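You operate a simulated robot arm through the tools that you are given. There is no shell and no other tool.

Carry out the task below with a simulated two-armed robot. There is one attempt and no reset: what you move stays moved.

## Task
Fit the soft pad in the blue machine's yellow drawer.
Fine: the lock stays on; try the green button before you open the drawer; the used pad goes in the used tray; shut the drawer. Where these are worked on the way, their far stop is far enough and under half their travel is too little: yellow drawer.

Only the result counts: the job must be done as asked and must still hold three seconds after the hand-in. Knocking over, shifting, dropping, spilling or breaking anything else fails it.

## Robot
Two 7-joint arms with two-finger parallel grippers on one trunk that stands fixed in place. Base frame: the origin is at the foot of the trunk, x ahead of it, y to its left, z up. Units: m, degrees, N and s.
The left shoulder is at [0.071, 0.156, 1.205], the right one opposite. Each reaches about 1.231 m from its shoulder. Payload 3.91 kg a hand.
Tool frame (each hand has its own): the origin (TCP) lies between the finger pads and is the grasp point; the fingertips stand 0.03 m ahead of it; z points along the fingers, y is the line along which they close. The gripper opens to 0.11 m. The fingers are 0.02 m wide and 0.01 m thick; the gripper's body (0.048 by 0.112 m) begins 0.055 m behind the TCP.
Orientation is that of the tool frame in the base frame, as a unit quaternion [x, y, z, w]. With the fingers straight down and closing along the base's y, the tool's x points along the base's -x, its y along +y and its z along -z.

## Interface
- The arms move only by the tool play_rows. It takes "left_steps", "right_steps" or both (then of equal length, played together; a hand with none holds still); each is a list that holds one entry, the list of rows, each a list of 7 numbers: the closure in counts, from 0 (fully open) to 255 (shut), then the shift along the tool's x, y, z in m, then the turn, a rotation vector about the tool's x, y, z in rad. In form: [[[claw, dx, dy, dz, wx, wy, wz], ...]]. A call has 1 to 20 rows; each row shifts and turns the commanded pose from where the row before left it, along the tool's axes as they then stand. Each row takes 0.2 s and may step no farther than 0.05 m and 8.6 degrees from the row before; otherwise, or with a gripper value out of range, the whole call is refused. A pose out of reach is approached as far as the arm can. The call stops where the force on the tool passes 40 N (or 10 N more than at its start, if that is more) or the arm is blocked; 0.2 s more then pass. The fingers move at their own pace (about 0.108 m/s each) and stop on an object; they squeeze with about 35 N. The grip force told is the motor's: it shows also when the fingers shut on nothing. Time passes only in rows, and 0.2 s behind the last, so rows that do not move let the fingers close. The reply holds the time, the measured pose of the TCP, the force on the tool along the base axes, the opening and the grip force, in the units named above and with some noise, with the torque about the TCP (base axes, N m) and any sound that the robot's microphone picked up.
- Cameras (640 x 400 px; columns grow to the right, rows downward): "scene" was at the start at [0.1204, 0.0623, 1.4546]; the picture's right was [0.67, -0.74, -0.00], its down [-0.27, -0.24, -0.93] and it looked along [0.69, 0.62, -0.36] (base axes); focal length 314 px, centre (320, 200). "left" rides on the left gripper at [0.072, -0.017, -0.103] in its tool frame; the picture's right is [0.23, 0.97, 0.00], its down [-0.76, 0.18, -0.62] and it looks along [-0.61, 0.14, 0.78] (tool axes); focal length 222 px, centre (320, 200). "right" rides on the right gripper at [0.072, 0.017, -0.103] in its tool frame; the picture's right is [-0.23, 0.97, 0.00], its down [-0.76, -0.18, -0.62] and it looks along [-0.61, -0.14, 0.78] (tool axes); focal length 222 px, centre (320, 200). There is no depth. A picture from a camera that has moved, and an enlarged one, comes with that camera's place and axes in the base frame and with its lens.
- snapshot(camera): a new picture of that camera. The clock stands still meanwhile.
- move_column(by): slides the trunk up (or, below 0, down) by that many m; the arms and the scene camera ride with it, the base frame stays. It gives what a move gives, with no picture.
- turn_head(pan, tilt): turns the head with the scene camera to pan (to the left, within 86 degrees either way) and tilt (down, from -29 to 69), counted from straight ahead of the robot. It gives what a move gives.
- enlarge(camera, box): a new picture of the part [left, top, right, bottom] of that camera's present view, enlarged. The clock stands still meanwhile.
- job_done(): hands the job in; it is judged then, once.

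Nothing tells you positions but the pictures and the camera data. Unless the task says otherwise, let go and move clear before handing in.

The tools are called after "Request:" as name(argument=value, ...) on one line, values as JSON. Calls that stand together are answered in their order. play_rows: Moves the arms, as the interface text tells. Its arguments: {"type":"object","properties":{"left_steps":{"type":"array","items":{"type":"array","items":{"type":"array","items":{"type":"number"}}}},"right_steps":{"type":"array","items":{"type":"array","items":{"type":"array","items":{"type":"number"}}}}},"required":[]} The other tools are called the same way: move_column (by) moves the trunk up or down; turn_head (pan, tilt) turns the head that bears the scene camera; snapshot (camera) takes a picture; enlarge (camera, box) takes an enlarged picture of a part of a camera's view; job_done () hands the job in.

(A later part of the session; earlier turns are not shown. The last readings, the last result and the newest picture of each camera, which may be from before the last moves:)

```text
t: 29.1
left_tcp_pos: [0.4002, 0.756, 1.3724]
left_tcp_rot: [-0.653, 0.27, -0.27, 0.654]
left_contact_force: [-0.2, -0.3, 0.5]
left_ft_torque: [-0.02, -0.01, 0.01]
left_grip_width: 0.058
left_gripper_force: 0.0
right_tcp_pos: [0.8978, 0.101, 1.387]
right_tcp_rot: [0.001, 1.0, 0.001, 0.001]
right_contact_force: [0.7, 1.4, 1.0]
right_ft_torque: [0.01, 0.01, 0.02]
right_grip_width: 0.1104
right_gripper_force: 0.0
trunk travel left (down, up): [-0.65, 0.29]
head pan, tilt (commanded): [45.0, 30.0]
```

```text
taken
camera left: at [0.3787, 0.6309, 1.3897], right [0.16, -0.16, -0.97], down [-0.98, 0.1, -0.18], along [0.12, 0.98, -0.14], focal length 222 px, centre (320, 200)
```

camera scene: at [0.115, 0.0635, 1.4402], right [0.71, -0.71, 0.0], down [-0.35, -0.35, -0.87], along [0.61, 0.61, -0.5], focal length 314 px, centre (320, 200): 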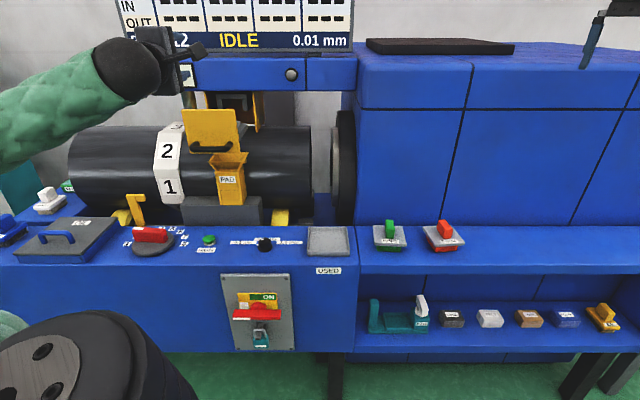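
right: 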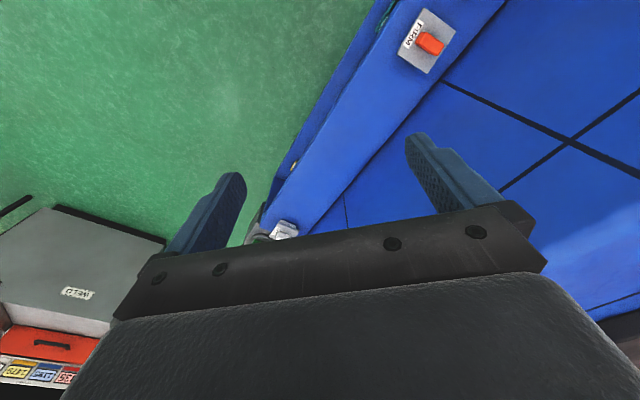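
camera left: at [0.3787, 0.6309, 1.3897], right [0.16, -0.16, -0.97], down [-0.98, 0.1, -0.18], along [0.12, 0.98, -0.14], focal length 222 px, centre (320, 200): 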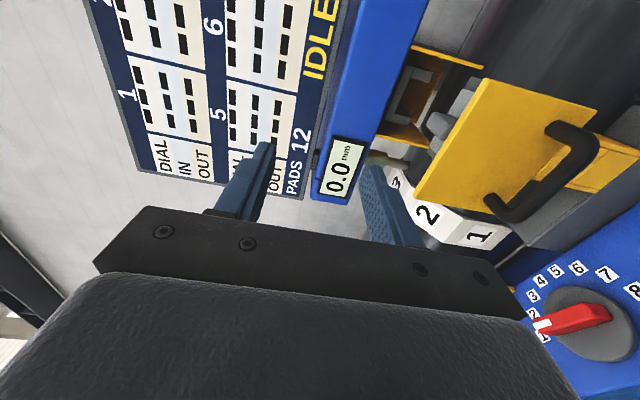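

Released cleanly, and the drawer stayed open. I roll and pitch the hand back to pointing down, with the fingers open, for a look into the drawer.

Request:
play_rows(left_steps=[[[0, 0, 0, 0, 0, 0, 0.1309], [0, 0, 0, 0, 0, 0, 0.1309], [0, 0, 0, 0, 0, 0, 0.1309], [0, 0, 0, 0, 0, 0, 0.1309], [0, 0, 0, 0, 0, 0, 0.1309], [0, 0, 0, 0, 0, 0, 0.1309], [0, 0, 0, 0, 0, 0, 0.1309], [0, 0, 0, 0, 0, 0, 0.1309], [0, 0, 0, 0, 0, 0, 0.1309], [0, 0, 0, 0, 0, 0, 0.1309], [0, 0, 0, 0, 0, 0, 0.1309], [0, 0, 0, 0, 0, 0, 0.1309]]])

Request:
play_rows(left_steps=[[[0, 0, 0, 0, 0, 0.1309, 0], [0, 0, 0, 0, 0, 0.1309, 0], [0, 0, 0, 0, 0, 0.1309, 0], [0, 0, 0, 0, 0, 0.1309, 0], [0, 0, 0, 0, 0, 0.1309, 0], [0, 0, 0, 0, 0, 0.1309, 0], [0, 0, 0, 0, 0, 0.1309, 0], [0, 0, 0, 0, 0, 0.1309, 0], [0, 0, 0, 0, 0, 0.1309, 0], [0, 0, 0, 0, 0, 0.1309, 0], [0, 0, 0, 0, 0, 0.1309, 0], [0, 0, 0, 0, 0, 0.1309, 0]]])

Request:
snapshot(camera="left")

Request:
snapshot(camera="scene")

```text
t: 31.6
left_tcp_pos: [0.4002, 0.7562, 1.3734]
left_tcp_rot: [-0.271, 0.652, 0.273, 0.653]
left_contact_force: [0.1, 0.2, 1.3]
left_ft_torque: [0.01, 0.02, -0.02]
left_grip_width: 0.1101
left_gripper_force: 0.0
right_tcp_pos: [0.8988, 0.1019, 1.3884]
right_tcp_rot: [0.001, 1.0, 0.001, 0.0]
right_contact_force: [-0.4, -0.1, -0.5]
right_ft_torque: [0.02, 0.01, -0.01]
right_grip_width: 0.1099
right_gripper_force: 0.1
trunk travel left (down, up): [-0.65, 0.29]
head pan, tilt (commanded): [45.0, 30.0]
```

```text
t: 34.2
left_tcp_pos: [0.4011, 0.7558, 1.3715]
left_tcp_rot: [-0.384, 0.923, 0.001, 0.0]
left_contact_force: [0.5, -0.7, -0.1]
left_ft_torque: [-0.02, 0.02, 0.02]
left_grip_width: 0.11
left_gripper_force: 0.1
right_tcp_pos: [0.8994, 0.1022, 1.3868]
right_tcp_rot: [0.0, 1.0, 0.0, 0.0]
right_contact_force: [-0.6, 0.8, 0.3]
right_ft_torque: [-0.06, 0.0, 0.0]
right_grip_width: 0.11
right_gripper_force: 0.0
trunk travel left (down, up): [-0.65, 0.29]
head pan, tilt (commanded): [45.0, 30.0]
```

```text
taken
camera left: at [0.3623, 0.6922, 1.4757], right [-0.85, 0.53, 0.0], down [0.41, 0.67, 0.62], along [0.33, 0.53, -0.78], focal length 222 px, centre (320, 200)
```

left: 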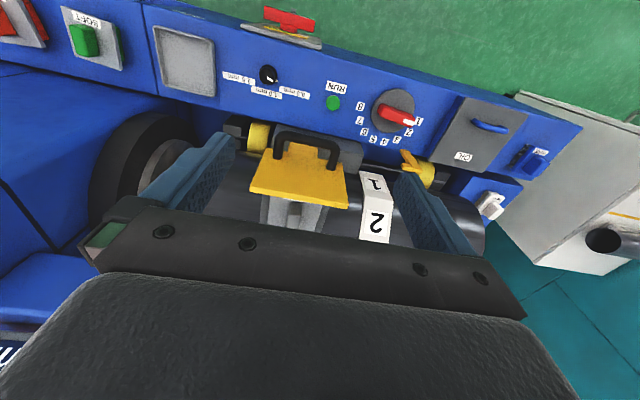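

```text
taken
camera scene: at [0.1161, 0.0647, 1.4401], right [0.71, -0.71, 0.0], down [-0.35, -0.35, -0.87], along [0.61, 0.61, -0.5], focal length 314 px, centre (320, 200)
```

scene: 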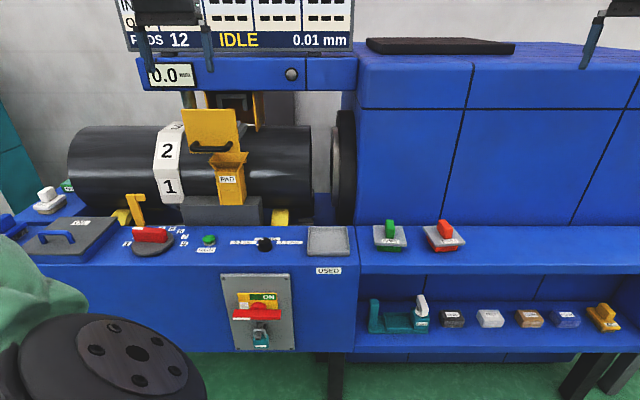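

I can see a grey plate with something on it behind the yellow face. Let me enlarge that.

Request:
enlarge(camera="left", box=[220, 110, 380, 240])

Request:
play_rows(left_steps=[[[0, -0.03, 0, -0.035, 0, 0, 0], [0, -0.04, 0, -0.01, 0, 0, 0], [0, -0.04, 0, 0, 0, 0, 0]]])

Request:
snapshot(camera="left")

```text
3.08 times, centred on (300, 175) of left
camera zoom: at [0.3623, 0.6922, 1.4757], right [-0.85, 0.53, 0.0], down [0.41, 0.67, 0.62], along [0.33, 0.53, -0.78], focal length 684 px, centre (382, 277)
```

zoom: 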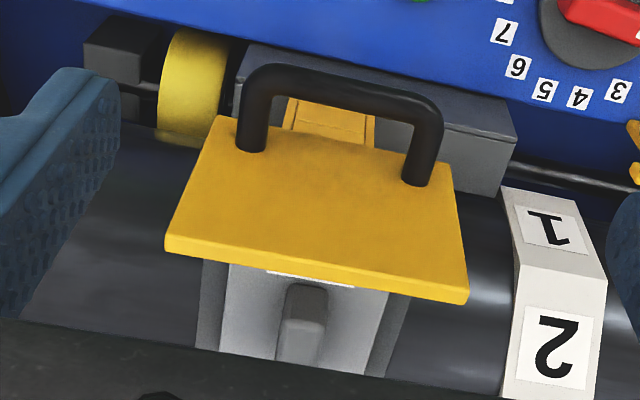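

```text
t: 35.0
left_tcp_pos: [0.4807, 0.8336, 1.4184]
left_tcp_rot: [-0.385, 0.923, 0.0, 0.0]
left_contact_force: [-0.2, -1.1, -0.2]
left_ft_torque: [-0.01, 0.0, -0.01]
left_grip_width: 0.1102
left_gripper_force: 0.0
right_tcp_pos: [0.901, 0.1024, 1.3869]
right_tcp_rot: [0.0, 1.0, 0.0, -0.001]
right_contact_force: [0.1, 0.6, -0.2]
right_ft_torque: [-0.06, 0.02, -0.01]
right_grip_width: 0.11
right_gripper_force: 0.0
trunk travel left (down, up): [-0.65, 0.29]
head pan, tilt (commanded): [45.0, 30.0]
```

```text
taken
camera left: at [0.4404, 0.7694, 1.5208], right [-0.85, 0.53, 0.0], down [0.41, 0.67, 0.62], along [0.33, 0.53, -0.78], focal length 222 px, centre (320, 200)
```

left: 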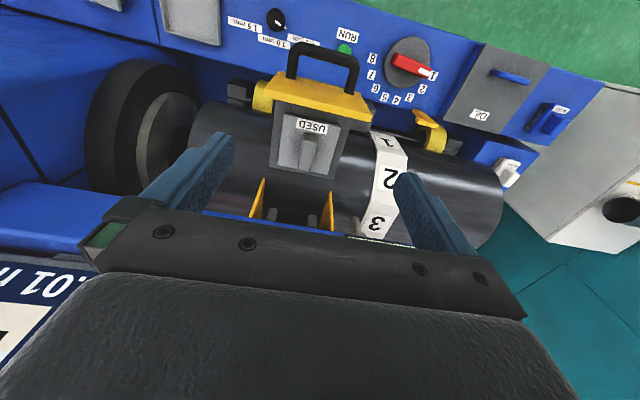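

Now I see the used pad in the drawer: a grey plate labelled USED with a fin handle running front to back. I zoom to measure it.

Request:
enlarge(camera="left", box=[230, 60, 410, 240])

Request:
enlarge(camera="left", box=[260, 80, 360, 190])

Request:
move_column(by=0.25)

Request:
snapshot(camera="scene")

```text
2.22 times, centred on (320, 150) of left
camera zoom: at [0.4404, 0.7694, 1.5208], right [-0.85, 0.53, 0.0], down [0.41, 0.67, 0.62], along [0.33, 0.53, -0.78], focal length 494 px, centre (320, 311)
```

zoom: 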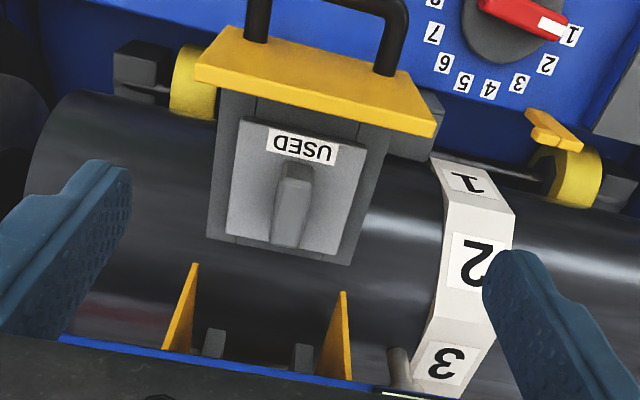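

```text
3.64 times, centred on (310, 135) of left
camera zoom: at [0.4404, 0.7694, 1.5208], right [-0.85, 0.53, 0.0], down [0.41, 0.67, 0.62], along [0.33, 0.53, -0.78], focal length 808 px, centre (356, 436)
```

zoom: 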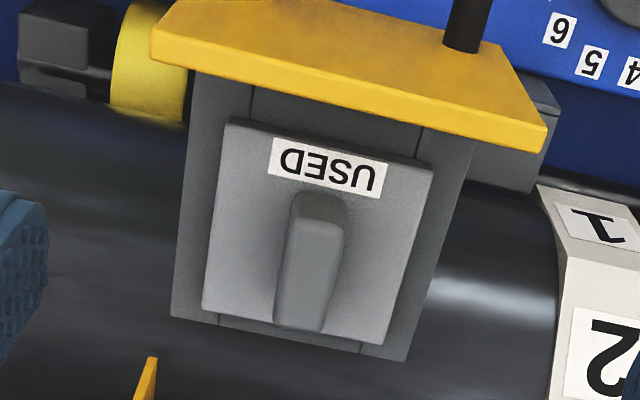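

```text
t: 37.6
left_tcp_pos: [0.4792, 0.8318, 1.6708]
left_tcp_rot: [-0.384, 0.923, 0.001, 0.001]
left_contact_force: [-0.2, -0.4, -0.1]
left_ft_torque: [0.01, 0.02, 0.02]
left_grip_width: 0.11
left_gripper_force: 0.1
right_tcp_pos: [0.899, 0.1018, 1.6382]
right_tcp_rot: [0.001, 1.0, 0.0, -0.001]
right_contact_force: [-0.7, 0.1, -0.1]
right_ft_torque: [-0.01, -0.02, 0.0]
right_grip_width: 0.1102
right_gripper_force: 0.2
trunk travel left (down, up): [-0.9, 0.04]
head pan, tilt (commanded): [45.0, 30.0]
```

```text
taken
camera scene: at [0.1153, 0.0643, 1.6902], right [0.71, -0.71, 0.0], down [-0.35, -0.35, -0.87], along [0.61, 0.61, -0.5], focal length 314 px, centre (320, 200)
```

scene: 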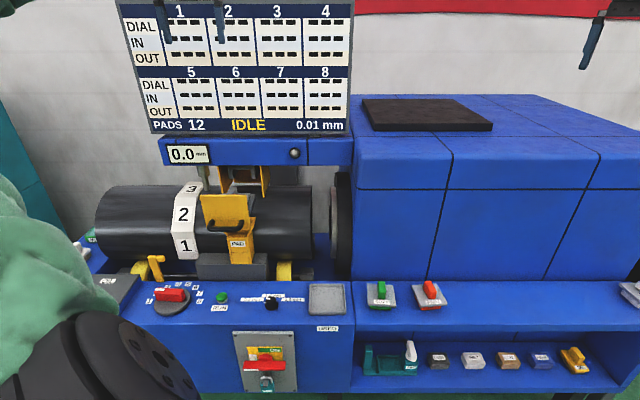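

The trunk is raised, so the scene camera now sees into the drawer from above. I zoom in there for a second sight line.

Request:
enlarge(camera="scene", box=[170, 130, 310, 270])

Request:
enlarge(camera="scene", box=[195, 160, 275, 240])

Request:
snapshot(camera="left")

Request:
enlarge(camera="left", box=[250, 60, 370, 180])

```text
2.86 times, centred on (240, 200) of scene
camera zoom: at [0.1153, 0.0643, 1.6902], right [0.71, -0.71, 0.0], down [-0.35, -0.35, -0.87], along [0.61, 0.61, -0.5], focal length 896 px, centre (549, 200)
```

zoom: 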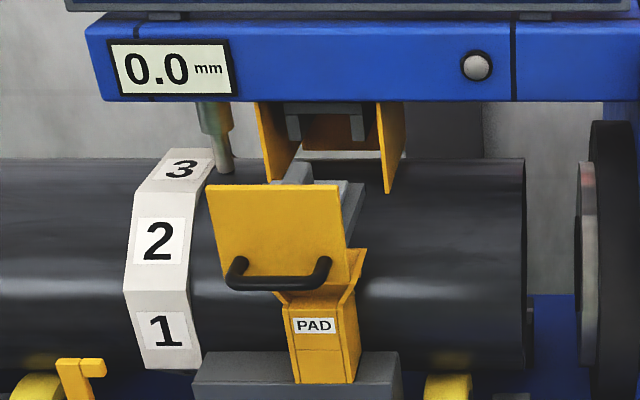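

```text
5.00 times, centred on (235, 200) of scene
camera zoom: at [0.1153, 0.0643, 1.6902], right [0.71, -0.71, 0.0], down [-0.35, -0.35, -0.87], along [0.61, 0.61, -0.5], focal length 1569 px, centre (745, 200)
```

zoom: 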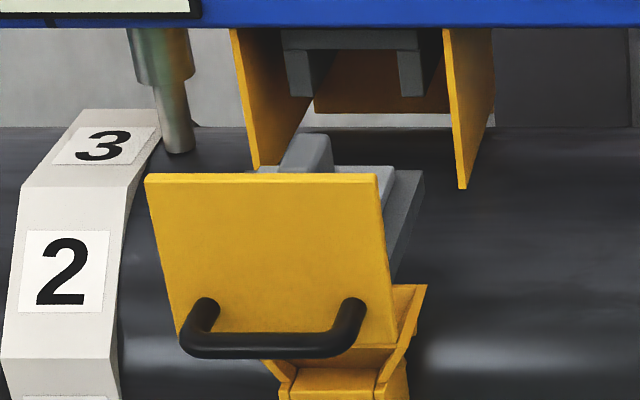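

```text
taken
camera left: at [0.4399, 0.7682, 1.7716], right [-0.85, 0.53, 0.0], down [0.41, 0.66, 0.62], along [0.33, 0.53, -0.78], focal length 222 px, centre (320, 200)
```

left: 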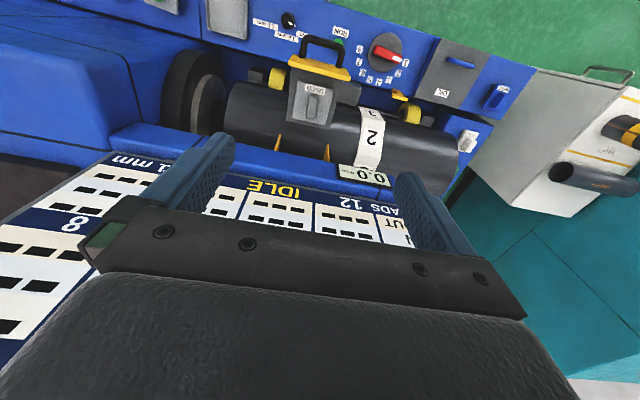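

```text
3.33 times, centred on (310, 120) of left
camera zoom: at [0.4399, 0.7682, 1.7716], right [-0.85, 0.53, 0.0], down [0.41, 0.66, 0.62], along [0.33, 0.53, -0.78], focal length 740 px, centre (353, 467)
```

zoom: 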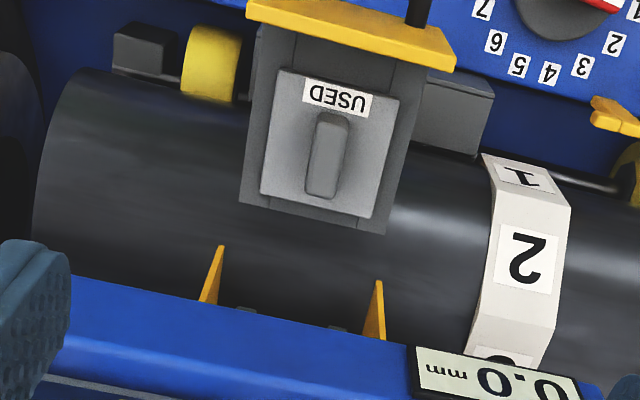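

Measurements agree: the used pad's plate is about 9 cm square, centred at s ≈ −0.248, t ≈ 1.018, with its top at z ≈ 1.18, and the fin top at z ≈ 1.206. The beam edge is at t ≈ 1.12. I descend in front of the beam, then move over the fin with the fingers partly open.

Request:
play_rows(left_steps=[[[116, 0, 0, 0.045, 0, 0, 0], [116, 0, 0, 0.045, 0, 0, 0], [116, 0, 0, 0.045, 0, 0, 0], [116, 0, 0, 0.045, 0, 0, 0], [116, 0, 0, 0.045, 0, 0, 0], [116, -0.03, 0, 0.03, 0, 0, 0], [116, -0.03, 0, 0.03, 0, 0, 0], [116, -0.033, 0, 0.03, 0, 0, 0], [116, 0, 0, 0, 0, 0, 0]]])

Request:
snapshot(camera="left")

Request:
enlarge(camera="scene", box=[170, 100, 310, 240])

```text
t: 39.6
left_tcp_pos: [0.5451, 0.8987, 1.3544]
left_tcp_rot: [-0.385, 0.923, 0.0, 0.002]
left_contact_force: [0.2, 0.4, 0.5]
left_ft_torque: [-0.04, -0.03, 0.02]
left_grip_width: 0.0602
left_gripper_force: 0.0
right_tcp_pos: [0.8989, 0.1016, 1.6379]
right_tcp_rot: [0.0, 1.0, 0.0, 0.001]
right_contact_force: [-0.5, -0.7, 0.1]
right_ft_torque: [0.0, 0.01, 0.05]
right_grip_width: 0.1098
right_gripper_force: 0.0
trunk travel left (down, up): [-0.9, 0.04]
head pan, tilt (commanded): [45.0, 30.0]
```

```text
taken
camera left: at [0.5053, 0.8346, 1.457], right [-0.85, 0.53, 0.0], down [0.41, 0.66, 0.62], along [0.33, 0.53, -0.78], focal length 222 px, centre (320, 200)
```

left: 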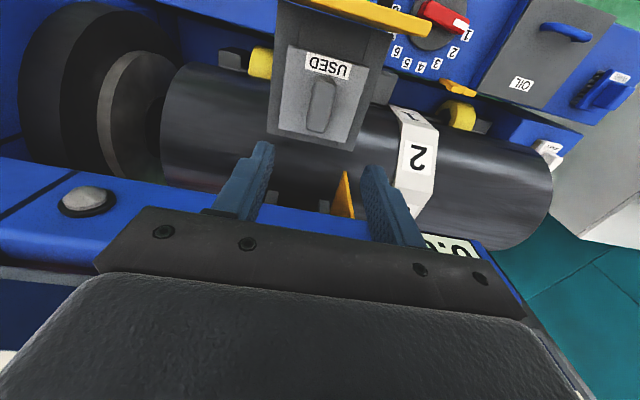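

```text
2.86 times, centred on (240, 170) of scene
camera zoom: at [0.1146, 0.0637, 1.6904], right [0.71, -0.71, 0.0], down [-0.35, -0.35, -0.87], along [0.61, 0.61, -0.5], focal length 896 px, centre (549, 286)
```

zoom: 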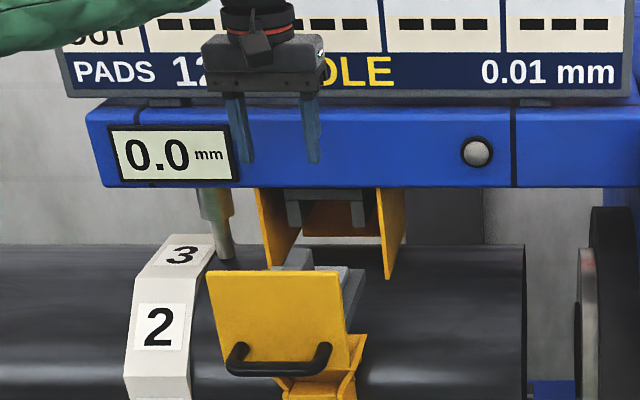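

The hand is over the drawer at z = 1.354. I zoom to check the fin's position relative to the fingers before going down.

Request:
enlarge(camera="left", box=[250, 30, 410, 230])

```text
2.00 times, centred on (330, 130) of left
camera zoom: at [0.5053, 0.8346, 1.457], right [-0.85, 0.53, 0.0], down [0.41, 0.66, 0.62], along [0.33, 0.53, -0.78], focal length 444 px, centre (300, 340)
```

zoom: 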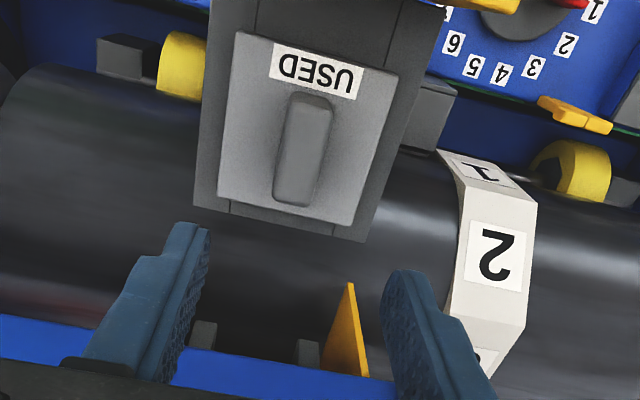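

The fin centre is at s = −0.250, t = 1.0175, within 3 mm of the hand. I descend until the fingertips are just above the plate.

Request:
play_rows(left_steps=[[[116, 0.003, 0, 0.035, 0, 0, 0], [116, 0, 0, 0.035, 0, 0, 0], [116, 0, 0, 0.035, 0, 0, 0], [116, 0, 0, 0.02, 0, 0, 0], [116, 0, 0, 0.008, 0, 0, 0], [116, 0, 0, 0, 0, 0, 0]]])

Request:
snapshot(camera="left")

Request:
enlarge(camera="scene", box=[170, 120, 310, 240])

```text
t: 41.0
left_tcp_pos: [0.5427, 0.8971, 1.2226]
left_tcp_rot: [-0.384, 0.923, 0.0, 0.0]
left_contact_force: [-0.6, -1.0, -0.2]
left_ft_torque: [-0.01, 0.02, 0.02]
left_grip_width: 0.06
left_gripper_force: 0.1
right_tcp_pos: [0.8987, 0.1016, 1.6383]
right_tcp_rot: [0.001, 1.0, 0.0, 0.001]
right_contact_force: [0.4, -0.1, 0.1]
right_ft_torque: [0.01, 0.0, 0.01]
right_grip_width: 0.1102
right_gripper_force: 0.0
trunk travel left (down, up): [-0.9, 0.04]
head pan, tilt (commanded): [45.0, 30.0]
```

```text
taken
camera left: at [0.5039, 0.833, 1.3243], right [-0.85, 0.53, 0.0], down [0.41, 0.66, 0.62], along [0.33, 0.53, -0.78], focal length 222 px, centre (320, 200)
```

left: 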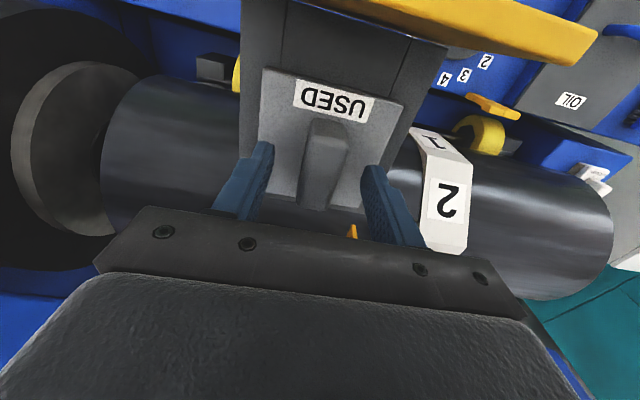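

```text
3.33 times, centred on (240, 180) of scene
camera zoom: at [0.115, 0.0639, 1.6903], right [0.71, -0.71, 0.0], down [-0.35, -0.35, -0.87], along [0.61, 0.61, -0.5], focal length 1046 px, centre (587, 267)
```

zoom: 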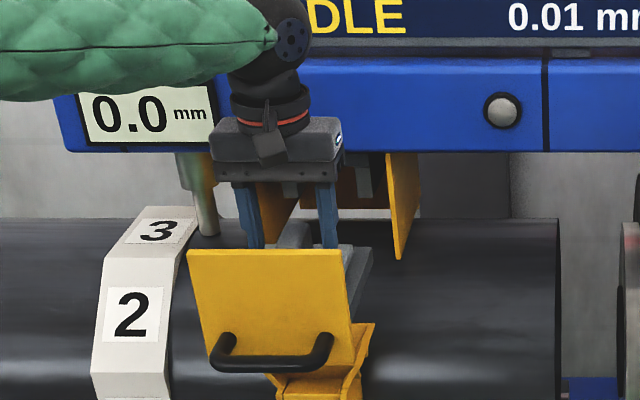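

The fin is centred between the fingers. I go down another 8 mm and close on it.

Request:
play_rows(left_steps=[[[116, 0, 0, 0.004, 0, 0, 0], [116, 0, 0, 0.005, 0, 0, 0], [116, 0, 0, 0, 0, 0, 0]]])

Request:
enlarge(camera="left", box=[220, 40, 420, 240])

```text
t: 41.8
left_tcp_pos: [0.5438, 0.8966, 1.2125]
left_tcp_rot: [-0.384, 0.923, 0.001, 0.001]
left_contact_force: [-0.6, -0.3, 0.0]
left_ft_torque: [0.01, 0.03, -0.02]
left_grip_width: 0.0602
left_gripper_force: 0.0
right_tcp_pos: [0.8993, 0.1018, 1.6379]
right_tcp_rot: [0.001, 1.0, 0.0, 0.0]
right_contact_force: [0.6, -0.2, -0.8]
right_ft_torque: [0.01, 0.0, -0.03]
right_grip_width: 0.11
right_gripper_force: 0.1
trunk travel left (down, up): [-0.9, 0.04]
head pan, tilt (commanded): [45.0, 30.0]
```

```text
2.00 times, centred on (320, 140) of left
camera zoom: at [0.5042, 0.833, 1.3147], right [-0.85, 0.53, 0.0], down [0.41, 0.66, 0.62], along [0.33, 0.53, -0.78], focal length 444 px, centre (320, 320)
```

zoom: 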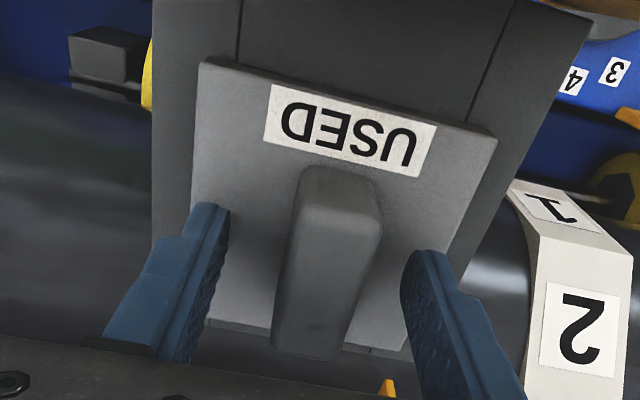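

The fingertips are clear of the plate and straddle the fin. I close the grip and lift slightly to check.

Request:
play_rows(left_steps=[[[255, 0, 0, 0, 0, 0, 0], [255, 0, 0, 0, 0, 0, 0], [255, 0, 0, 0, 0, 0, 0]]])

Request:
enlarge(camera="left", box=[220, 40, 420, 240])

```text
t: 42.6
left_tcp_pos: [0.5442, 0.8958, 1.2125]
left_tcp_rot: [-0.384, 0.923, 0.001, 0.001]
left_contact_force: [-0.8, -0.5, 0.5]
left_ft_torque: [0.02, 0.0, -0.06]
left_grip_width: 0.0239
left_gripper_force: 35.0
right_tcp_pos: [0.8992, 0.1009, 1.6385]
right_tcp_rot: [0.001, 1.0, 0.0, 0.0]
right_contact_force: [0.2, 0.3, 0.1]
right_ft_torque: [-0.01, 0.0, 0.01]
right_grip_width: 0.1102
right_gripper_force: 0.0
trunk travel left (down, up): [-0.9, 0.04]
head pan, tilt (commanded): [45.0, 30.0]
```

```text
2.00 times, centred on (320, 140) of left
camera zoom: at [0.5041, 0.833, 1.3148], right [-0.85, 0.53, 0.0], down [0.41, 0.66, 0.62], along [0.33, 0.53, -0.78], focal length 444 px, centre (320, 320)
```

zoom: 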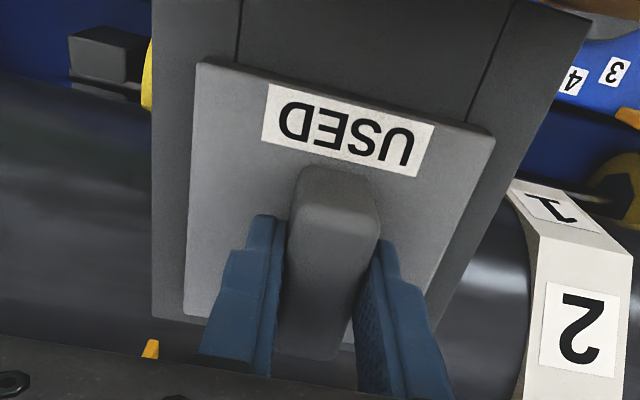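

The fin is held at 24 mm width. I record this seating pose (TCP s = −0.249, t = 1.0185, z = 1.2125) for the soft pad and lift straight up.

Request:
play_rows(left_steps=[[[255, 0, 0, -0.01, 0, 0, 0], [255, 0, 0, -0.015, 0, 0, 0], [255, 0, 0, -0.02, 0, 0, 0], [255, 0, 0, -0.02, 0, 0, 0]]])

Request:
enlarge(camera="left", box=[200, 20, 440, 240])

Request:
enlarge(camera="scene", box=[170, 120, 310, 240])

```text
t: 43.6
left_tcp_pos: [0.5437, 0.8954, 1.2782]
left_tcp_rot: [-0.384, 0.923, 0.001, 0.002]
left_contact_force: [-0.6, -0.4, -2.4]
left_ft_torque: [0.03, -0.01, 0.01]
left_grip_width: 0.0236
left_gripper_force: 35.5
right_tcp_pos: [0.8986, 0.1014, 1.6385]
right_tcp_rot: [0.001, 1.0, 0.0, 0.0]
right_contact_force: [0.0, 0.1, -0.7]
right_ft_torque: [0.03, -0.02, 0.02]
right_grip_width: 0.1101
right_gripper_force: 0.1
trunk travel left (down, up): [-0.9, 0.04]
head pan, tilt (commanded): [45.0, 30.0]
```

```text
1.82 times, centred on (320, 130) of left
camera zoom: at [0.5039, 0.8321, 1.38], right [-0.85, 0.53, 0.0], down [0.41, 0.66, 0.62], along [0.33, 0.53, -0.78], focal length 404 px, centre (320, 327)
```

zoom: 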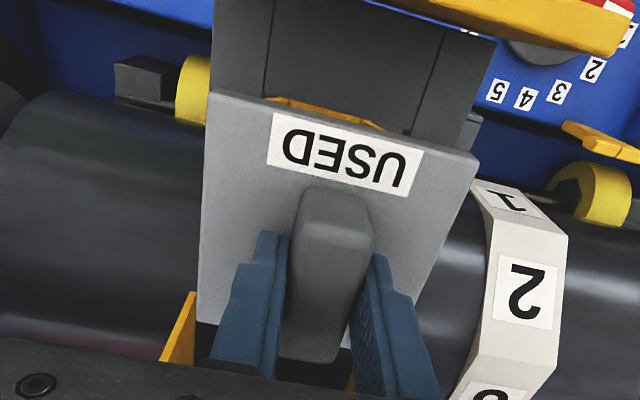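

```text
3.33 times, centred on (240, 180) of scene
camera zoom: at [0.1153, 0.0642, 1.6903], right [0.71, -0.71, 0.0], down [-0.35, -0.35, -0.87], along [0.61, 0.61, -0.5], focal length 1046 px, centre (587, 267)
```

zoom: 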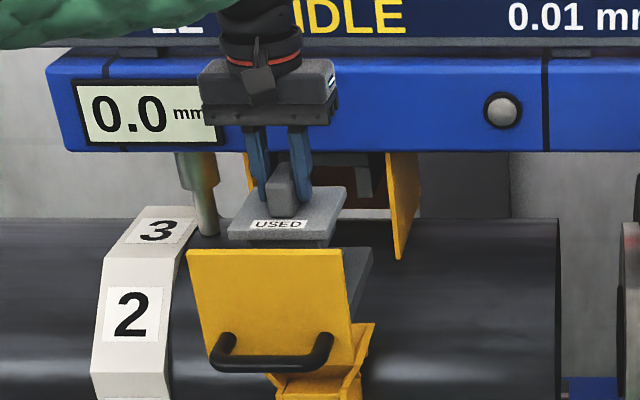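

The used pad came out cleanly. I raise it over the drawer face, bring it back and swing it right to above the USED tray.

Request:
play_rows(left_steps=[[[255, 0, 0, -0.03, 0, 0, 0], [255, 0, 0, -0.04, 0, 0, 0], [255, 0, 0, -0.04, 0, 0, 0], [255, 0.03, 0, 0, 0, 0, 0], [255, 0.04, 0, 0, 0, 0, 0], [255, 0.04, -0.01, 0, 0, 0, 0], [255, 0.015, -0.03, 0, 0, 0, 0], [255, 0, -0.04, 0, 0, 0, 0], [255, 0, -0.04, 0, 0, 0, 0], [255, 0, -0.04, 0, 0, 0, 0], [255, 0, -0.04, 0, 0, 0, 0], [255, 0, -0.04, 0, 0, 0, 0], [255, 0, -0.04, 0, 0, 0, 0], [255, 0, -0.03, 0, 0, 0, 0], [255, 0, 0, 0, 0, 0, 0]]])

Request:
snapshot(camera="left")

Request:
snapshot(camera="scene")

```text
t: 46.8
left_tcp_pos: [0.6732, 0.5903, 1.3869]
left_tcp_rot: [-0.383, 0.924, 0.0, 0.0]
left_contact_force: [-0.2, 0.7, -2.3]
left_ft_torque: [-0.03, 0.02, 0.01]
left_grip_width: 0.0237
left_gripper_force: 34.9
right_tcp_pos: [0.8995, 0.1017, 1.6364]
right_tcp_rot: [0.001, 1.0, 0.0, 0.0]
right_contact_force: [-0.1, 0.3, -0.9]
right_ft_torque: [-0.01, -0.01, -0.01]
right_grip_width: 0.1096
right_gripper_force: 0.0
trunk travel left (down, up): [-0.9, 0.04]
head pan, tilt (commanded): [45.0, 30.0]
```

```text
taken
camera left: at [0.6341, 0.5257, 1.4892], right [-0.85, 0.53, 0.0], down [0.41, 0.67, 0.62], along [0.33, 0.53, -0.78], focal length 222 px, centre (320, 200)
```

left: 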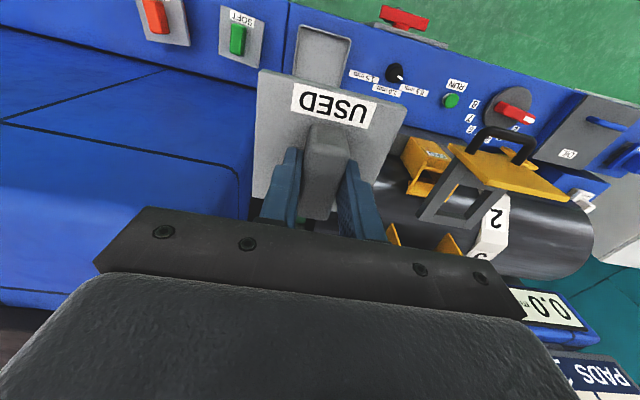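

```text
taken
camera scene: at [0.1157, 0.0656, 1.6902], right [0.71, -0.71, 0.0], down [-0.35, -0.35, -0.87], along [0.61, 0.61, -0.5], focal length 314 px, centre (320, 200)
```

scene: 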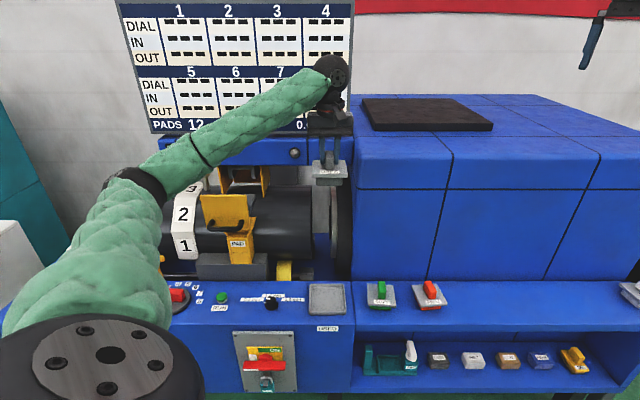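

The hand is over the tray region. I zoom to find the tray's outline exactly before lowering.

Request:
enlarge(camera="left", box=[200, 0, 440, 130])

Request:
enlarge(camera="scene", box=[270, 250, 460, 340])

```text
2.67 times, centred on (320, 65) of left
camera zoom: at [0.6341, 0.5257, 1.4892], right [-0.85, 0.53, 0.0], down [0.41, 0.67, 0.62], along [0.33, 0.53, -0.78], focal length 592 px, centre (320, 560)
```

zoom: 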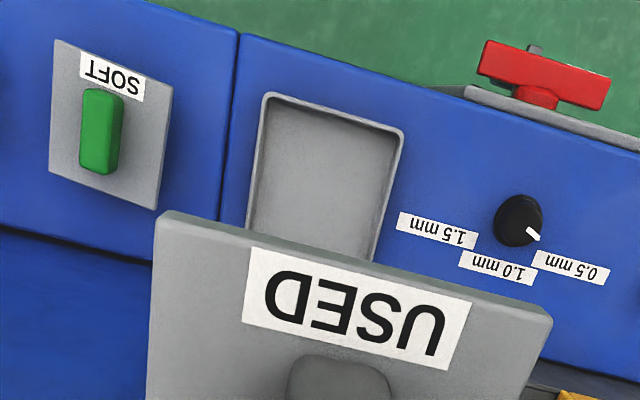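

```text
3.37 times, centred on (365, 295) of scene
camera zoom: at [0.1157, 0.0656, 1.6902], right [0.71, -0.71, 0.0], down [-0.35, -0.35, -0.87], along [0.61, 0.61, -0.5], focal length 1057 px, centre (168, -120)
```

zoom: 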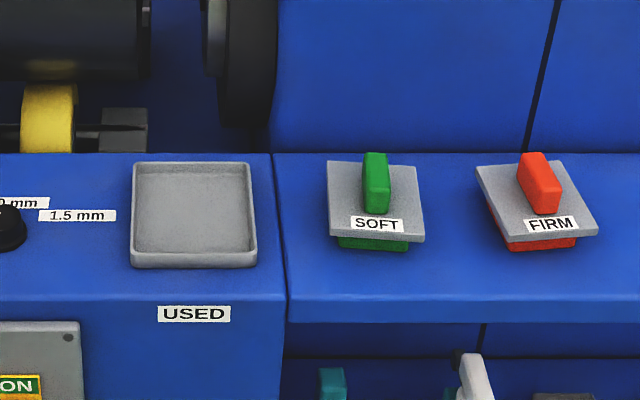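

The tray rim spans s 0.004–0.122 and t 0.836–0.954 at z ≈ 0.865, and the pad is centred over it within a few millimetres. I lower it in stages.

Request:
play_rows(left_steps=[[[255, -0.003, -0.003, 0.04, 0, 0, 0], [255, 0, 0, 0.04, 0, 0, 0], [255, 0, 0, 0.04, 0, 0, 0], [255, 0, 0, 0.04, 0, 0, 0], [255, 0, 0, 0.04, 0, 0, 0], [255, 0, 0, 0.04, 0, 0, 0], [255, 0, 0, 0.04, 0, 0, 0], [255, 0, 0, 0.04, 0, 0, 0], [255, 0, 0, 0.04, 0, 0, 0], [255, 0, 0, 0, 0, 0, 0]]])

Request:
snapshot(camera="left")

Request:
snapshot(camera="scene")

Request:
enlarge(camera="scene", box=[260, 210, 420, 340])

```text
t: 49.0
left_tcp_pos: [0.6797, 0.5891, 1.0268]
left_tcp_rot: [-0.384, 0.923, 0.001, 0.0]
left_contact_force: [0.2, 0.3, -3.2]
left_ft_torque: [0.0, 0.04, -0.02]
left_grip_width: 0.0238
left_gripper_force: 34.7
right_tcp_pos: [0.8989, 0.1016, 1.6379]
right_tcp_rot: [0.0, 1.0, 0.0, 0.001]
right_contact_force: [0.8, 0.1, 0.1]
right_ft_torque: [-0.02, 0.02, 0.02]
right_grip_width: 0.1099
right_gripper_force: 0.1
trunk travel left (down, up): [-0.9, 0.04]
head pan, tilt (commanded): [45.0, 30.0]
```

```text
taken
camera left: at [0.6404, 0.5253, 1.1291], right [-0.85, 0.53, 0.0], down [0.41, 0.66, 0.62], along [0.33, 0.53, -0.78], focal length 222 px, centre (320, 200)
```

left: 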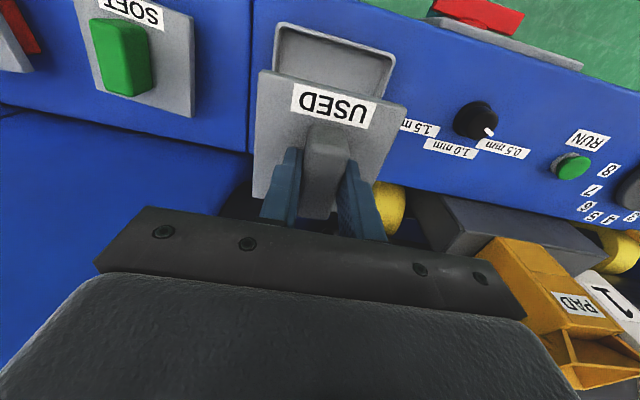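

```text
taken
camera scene: at [0.1155, 0.0642, 1.6903], right [0.71, -0.71, 0.0], down [-0.35, -0.35, -0.87], along [0.61, 0.61, -0.5], focal length 314 px, centre (320, 200)
```

scene: 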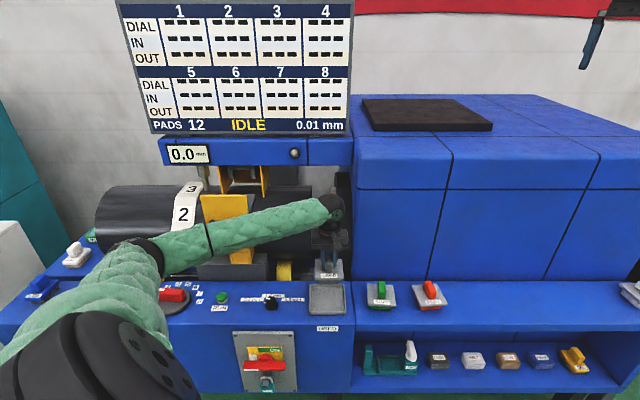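

```text
3.08 times, centred on (340, 275) of scene
camera zoom: at [0.1155, 0.0642, 1.6903], right [0.71, -0.71, 0.0], down [-0.35, -0.35, -0.87], along [0.61, 0.61, -0.5], focal length 965 px, centre (258, -31)
```

zoom: 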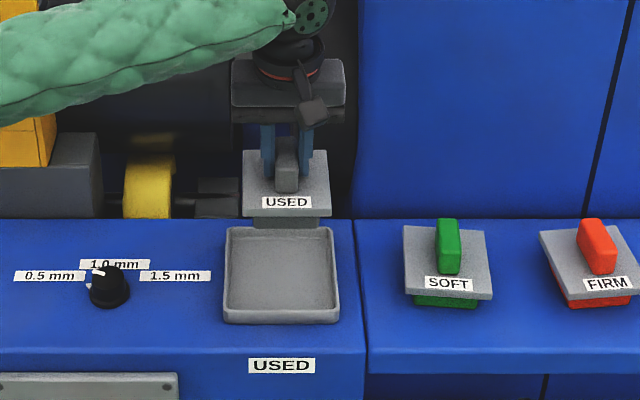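

Everything is clear below; the pad lines up with the tray. I lower further, slowly near the tray floor.

Request:
play_rows(left_steps=[[[255, 0, 0.002, 0.03, 0, 0, 0], [255, 0, 0, 0.025, 0, 0, 0], [255, 0, 0, 0.01, 0, 0, 0], [255, 0, 0, 0.006, 0, 0, 0], [255, 0, 0, 0.006, 0, 0, 0], [255, 0, 0, 0, 0, 0, 0]]])

Request:
enlarge(camera="scene", box=[260, 210, 420, 340])

Request:
enlarge(camera="left", box=[200, 0, 440, 240])

```text
t: 50.4
left_tcp_pos: [0.6789, 0.5901, 0.9502]
left_tcp_rot: [-0.384, 0.924, 0.0, 0.0]
left_contact_force: [0.0, -0.5, -3.3]
left_ft_torque: [0.02, -0.02, 0.0]
left_grip_width: 0.0239
left_gripper_force: 35.3
right_tcp_pos: [0.8994, 0.1002, 1.638]
right_tcp_rot: [0.001, 1.0, 0.0, 0.001]
right_contact_force: [0.3, -0.9, 0.5]
right_ft_torque: [-0.02, 0.0, -0.01]
right_grip_width: 0.1102
right_gripper_force: 0.0
trunk travel left (down, up): [-0.9, 0.04]
head pan, tilt (commanded): [45.0, 30.0]
```

```text
3.08 times, centred on (340, 275) of scene
camera zoom: at [0.1155, 0.0642, 1.6903], right [0.71, -0.71, 0.0], down [-0.35, -0.35, -0.87], along [0.61, 0.61, -0.5], focal length 965 px, centre (258, -31)
```

zoom: 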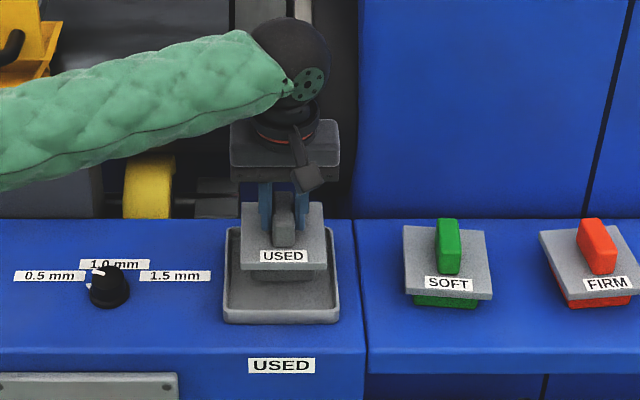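

```text
1.67 times, centred on (320, 120) of left
camera zoom: at [0.6386, 0.5267, 1.0524], right [-0.85, 0.53, 0.0], down [0.41, 0.66, 0.62], along [0.33, 0.53, -0.78], focal length 370 px, centre (320, 333)
```

zoom: 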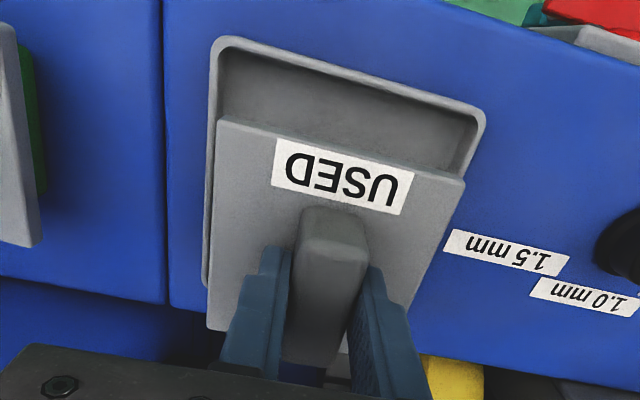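

The pad is centred in the tray. I continue down in small steps until it touches.

Request:
play_rows(left_steps=[[[255, 0, 0, 0.006, 0, 0, 0], [255, 0, 0, 0.005, 0, 0, 0], [255, 0, 0, 0.004, 0, 0, 0], [255, 0, 0, 0, 0, 0, 0]]])

Request:
enlarge(camera="scene", box=[270, 240, 390, 340])

```text
t: 51.4
left_tcp_pos: [0.6785, 0.5913, 0.9344]
left_tcp_rot: [-0.384, 0.923, 0.001, 0.001]
left_contact_force: [-0.5, 0.7, -3.2]
left_ft_torque: [0.01, 0.05, 0.01]
left_grip_width: 0.0239
left_gripper_force: 35.0
right_tcp_pos: [0.8988, 0.1016, 1.6379]
right_tcp_rot: [0.0, 1.0, 0.0, -0.001]
right_contact_force: [0.2, 0.7, 0.8]
right_ft_torque: [-0.01, 0.01, -0.02]
right_grip_width: 0.1098
right_gripper_force: 0.0
trunk travel left (down, up): [-0.9, 0.04]
head pan, tilt (commanded): [45.0, 30.0]
```

```text
4.00 times, centred on (330, 290) of scene
camera zoom: at [0.1158, 0.0644, 1.6902], right [0.71, -0.71, 0.0], down [-0.35, -0.35, -0.87], along [0.61, 0.61, -0.5], focal length 1255 px, centre (280, -160)
```

zoom: 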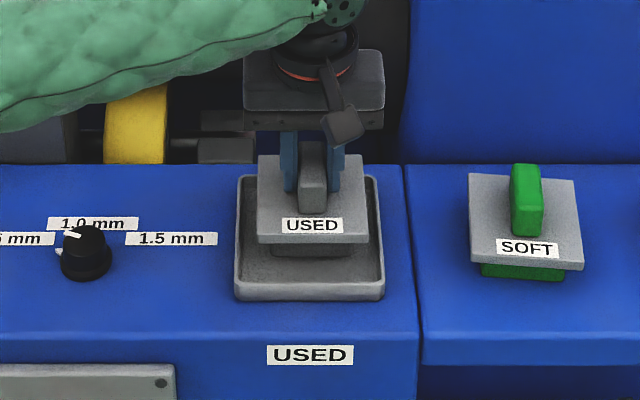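

Request:
play_rows(left_steps=[[[255, 0, 0, 0.004, 0, 0, 0], [255, 0, 0, 0.004, 0, 0, 0], [255, 0, 0, 0.004, 0, 0, 0], [255, 0, 0, 0, 0, 0, 0]]])

Request:
enlarge(camera="scene", box=[270, 240, 390, 340])

```text
t: 52.4
left_tcp_pos: [0.6777, 0.5909, 0.9261]
left_tcp_rot: [-0.385, 0.923, 0.0, 0.003]
left_contact_force: [4.0, 1.4, 18.6]
left_ft_torque: [-0.24, 0.4, 0.02]
left_grip_width: 0.0239
left_gripper_force: 35.0
right_tcp_pos: [0.8982, 0.0997, 1.6392]
right_tcp_rot: [0.001, 1.0, 0.001, 0.0]
right_contact_force: [0.4, 0.1, 1.0]
right_ft_torque: [-0.01, -0.02, -0.02]
right_grip_width: 0.1096
right_gripper_force: 0.1
trunk travel left (down, up): [-0.9, 0.04]
head pan, tilt (commanded): [45.0, 30.0]
```

```text
4.00 times, centred on (330, 290) of scene
camera zoom: at [0.1143, 0.063, 1.6908], right [0.71, -0.71, 0.0], down [-0.35, -0.35, -0.87], along [0.61, 0.61, -0.5], focal length 1255 px, centre (280, -160)
```

zoom: 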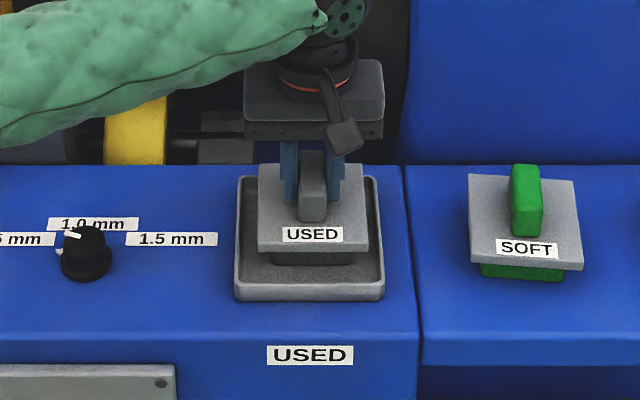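

The force jumped to 18 N, so the pad is resting on the tray floor. I ease off a little, open, and rise.

Request:
play_rows(left_steps=[[[255, 0, 0, -0.003, 0, 0, 0], [200, 0, 0, 0, 0, 0, 0], [150, 0, 0, 0, 0, 0, 0], [116, 0, 0, 0, 0, 0, 0], [116, 0, 0, -0.01, 0, 0, 0], [116, 0, 0, -0.03, 0, 0, 0], [116, 0, 0, -0.045, 0, 0, 0], [116, 0, 0, -0.045, 0, 0, 0]]])

Request:
enlarge(camera="scene", box=[270, 240, 460, 340])

Request:
snapshot(camera="left")

```text
t: 54.2
left_tcp_pos: [0.6774, 0.5913, 1.0575]
left_tcp_rot: [-0.384, 0.923, 0.001, 0.001]
left_contact_force: [-0.7, -0.7, 0.4]
left_ft_torque: [0.0, 0.0, 0.0]
left_grip_width: 0.0599
left_gripper_force: 0.1
right_tcp_pos: [0.8975, 0.1006, 1.6389]
right_tcp_rot: [0.0, 1.0, 0.0, 0.0]
right_contact_force: [0.3, -1.2, -0.5]
right_ft_torque: [0.06, -0.03, 0.01]
right_grip_width: 0.1099
right_gripper_force: 0.1
trunk travel left (down, up): [-0.9, 0.04]
head pan, tilt (commanded): [45.0, 30.0]
```

```text
3.37 times, centred on (365, 290) of scene
camera zoom: at [0.1149, 0.0636, 1.6903], right [0.71, -0.71, 0.0], down [-0.35, -0.35, -0.87], along [0.61, 0.61, -0.5], focal length 1057 px, centre (168, -103)
```

zoom: 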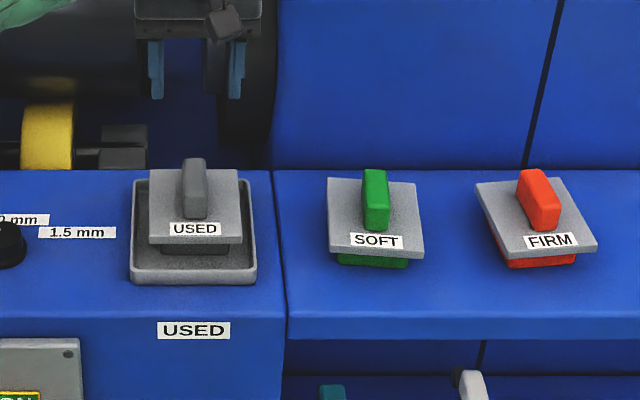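

```text
taken
camera left: at [0.638, 0.5272, 1.1599], right [-0.85, 0.53, 0.0], down [0.41, 0.66, 0.62], along [0.33, 0.53, -0.78], focal length 222 px, centre (320, 200)
```

left: 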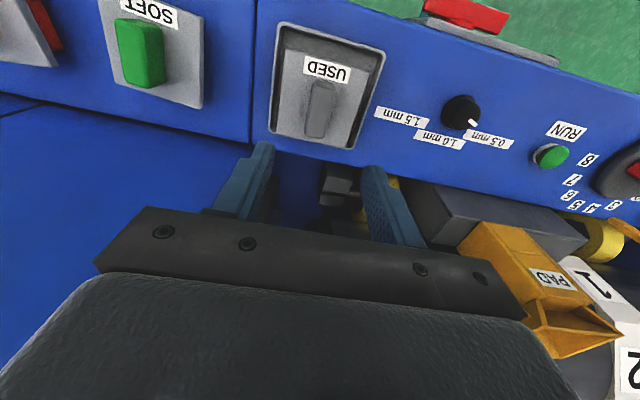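

The used pad sits in the USED tray. Next I move over the SOFT pad to measure its position and rotation.

Request:
play_rows(left_steps=[[[116, 0, 0, -0.04, 0, 0, 0], [116, 0, 0, -0.04, 0, 0, 0], [116, 0, -0.02, -0.03, 0, 0, 0], [116, 0, -0.045, 0, 0, 0, 0], [116, 0, -0.045, 0, 0, 0, 0], [116, 0, -0.045, 0, 0, 0, 0], [116, 0, -0.04, 0, 0, 0, 0], [116, 0, 0, 0, 0, 0, 0]]])

Request:
snapshot(camera="left")

Request:
enlarge(camera="left", box=[230, 0, 430, 150])

Request:
snapshot(camera="scene")

```text
t: 56.0
left_tcp_pos: [0.8157, 0.4531, 1.1676]
left_tcp_rot: [-0.384, 0.923, 0.001, 0.001]
left_contact_force: [-0.2, -0.9, 0.1]
left_ft_torque: [0.02, -0.01, 0.0]
left_grip_width: 0.0598
left_gripper_force: 0.1
right_tcp_pos: [0.8991, 0.1025, 1.6391]
right_tcp_rot: [0.001, 1.0, 0.001, -0.001]
right_contact_force: [0.7, 0.8, 0.5]
right_ft_torque: [0.0, -0.01, -0.02]
right_grip_width: 0.11
right_gripper_force: 0.1
trunk travel left (down, up): [-0.9, 0.04]
head pan, tilt (commanded): [45.0, 30.0]
```

```text
taken
camera left: at [0.7767, 0.3887, 1.2701], right [-0.85, 0.53, 0.0], down [0.41, 0.66, 0.62], along [0.33, 0.53, -0.78], focal length 222 px, centre (320, 200)
```

left: 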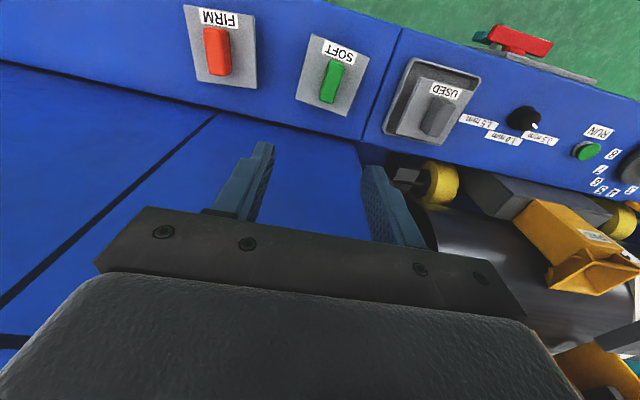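

```text
2.67 times, centred on (330, 75) of left
camera zoom: at [0.7767, 0.3887, 1.2701], right [-0.85, 0.53, 0.0], down [0.41, 0.66, 0.62], along [0.33, 0.53, -0.78], focal length 592 px, centre (293, 533)
```

zoom: 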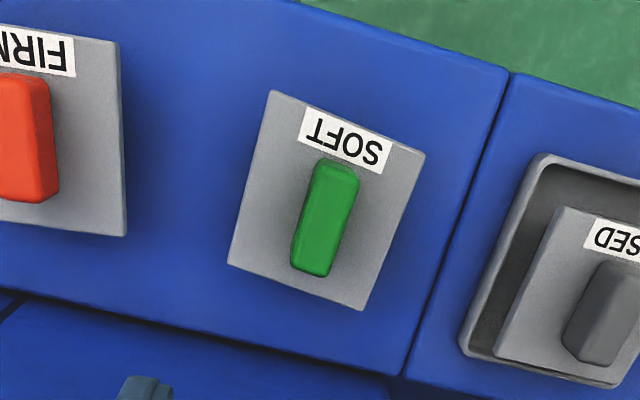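

```text
taken
camera scene: at [0.1145, 0.065, 1.6903], right [0.71, -0.71, 0.0], down [-0.35, -0.35, -0.87], along [0.61, 0.61, -0.5], focal length 314 px, centre (320, 200)
```

scene: 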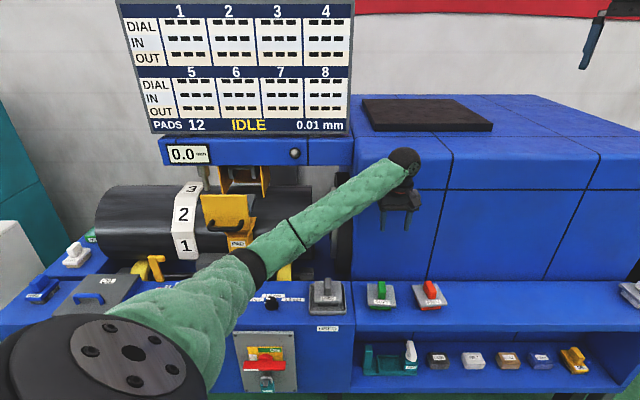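

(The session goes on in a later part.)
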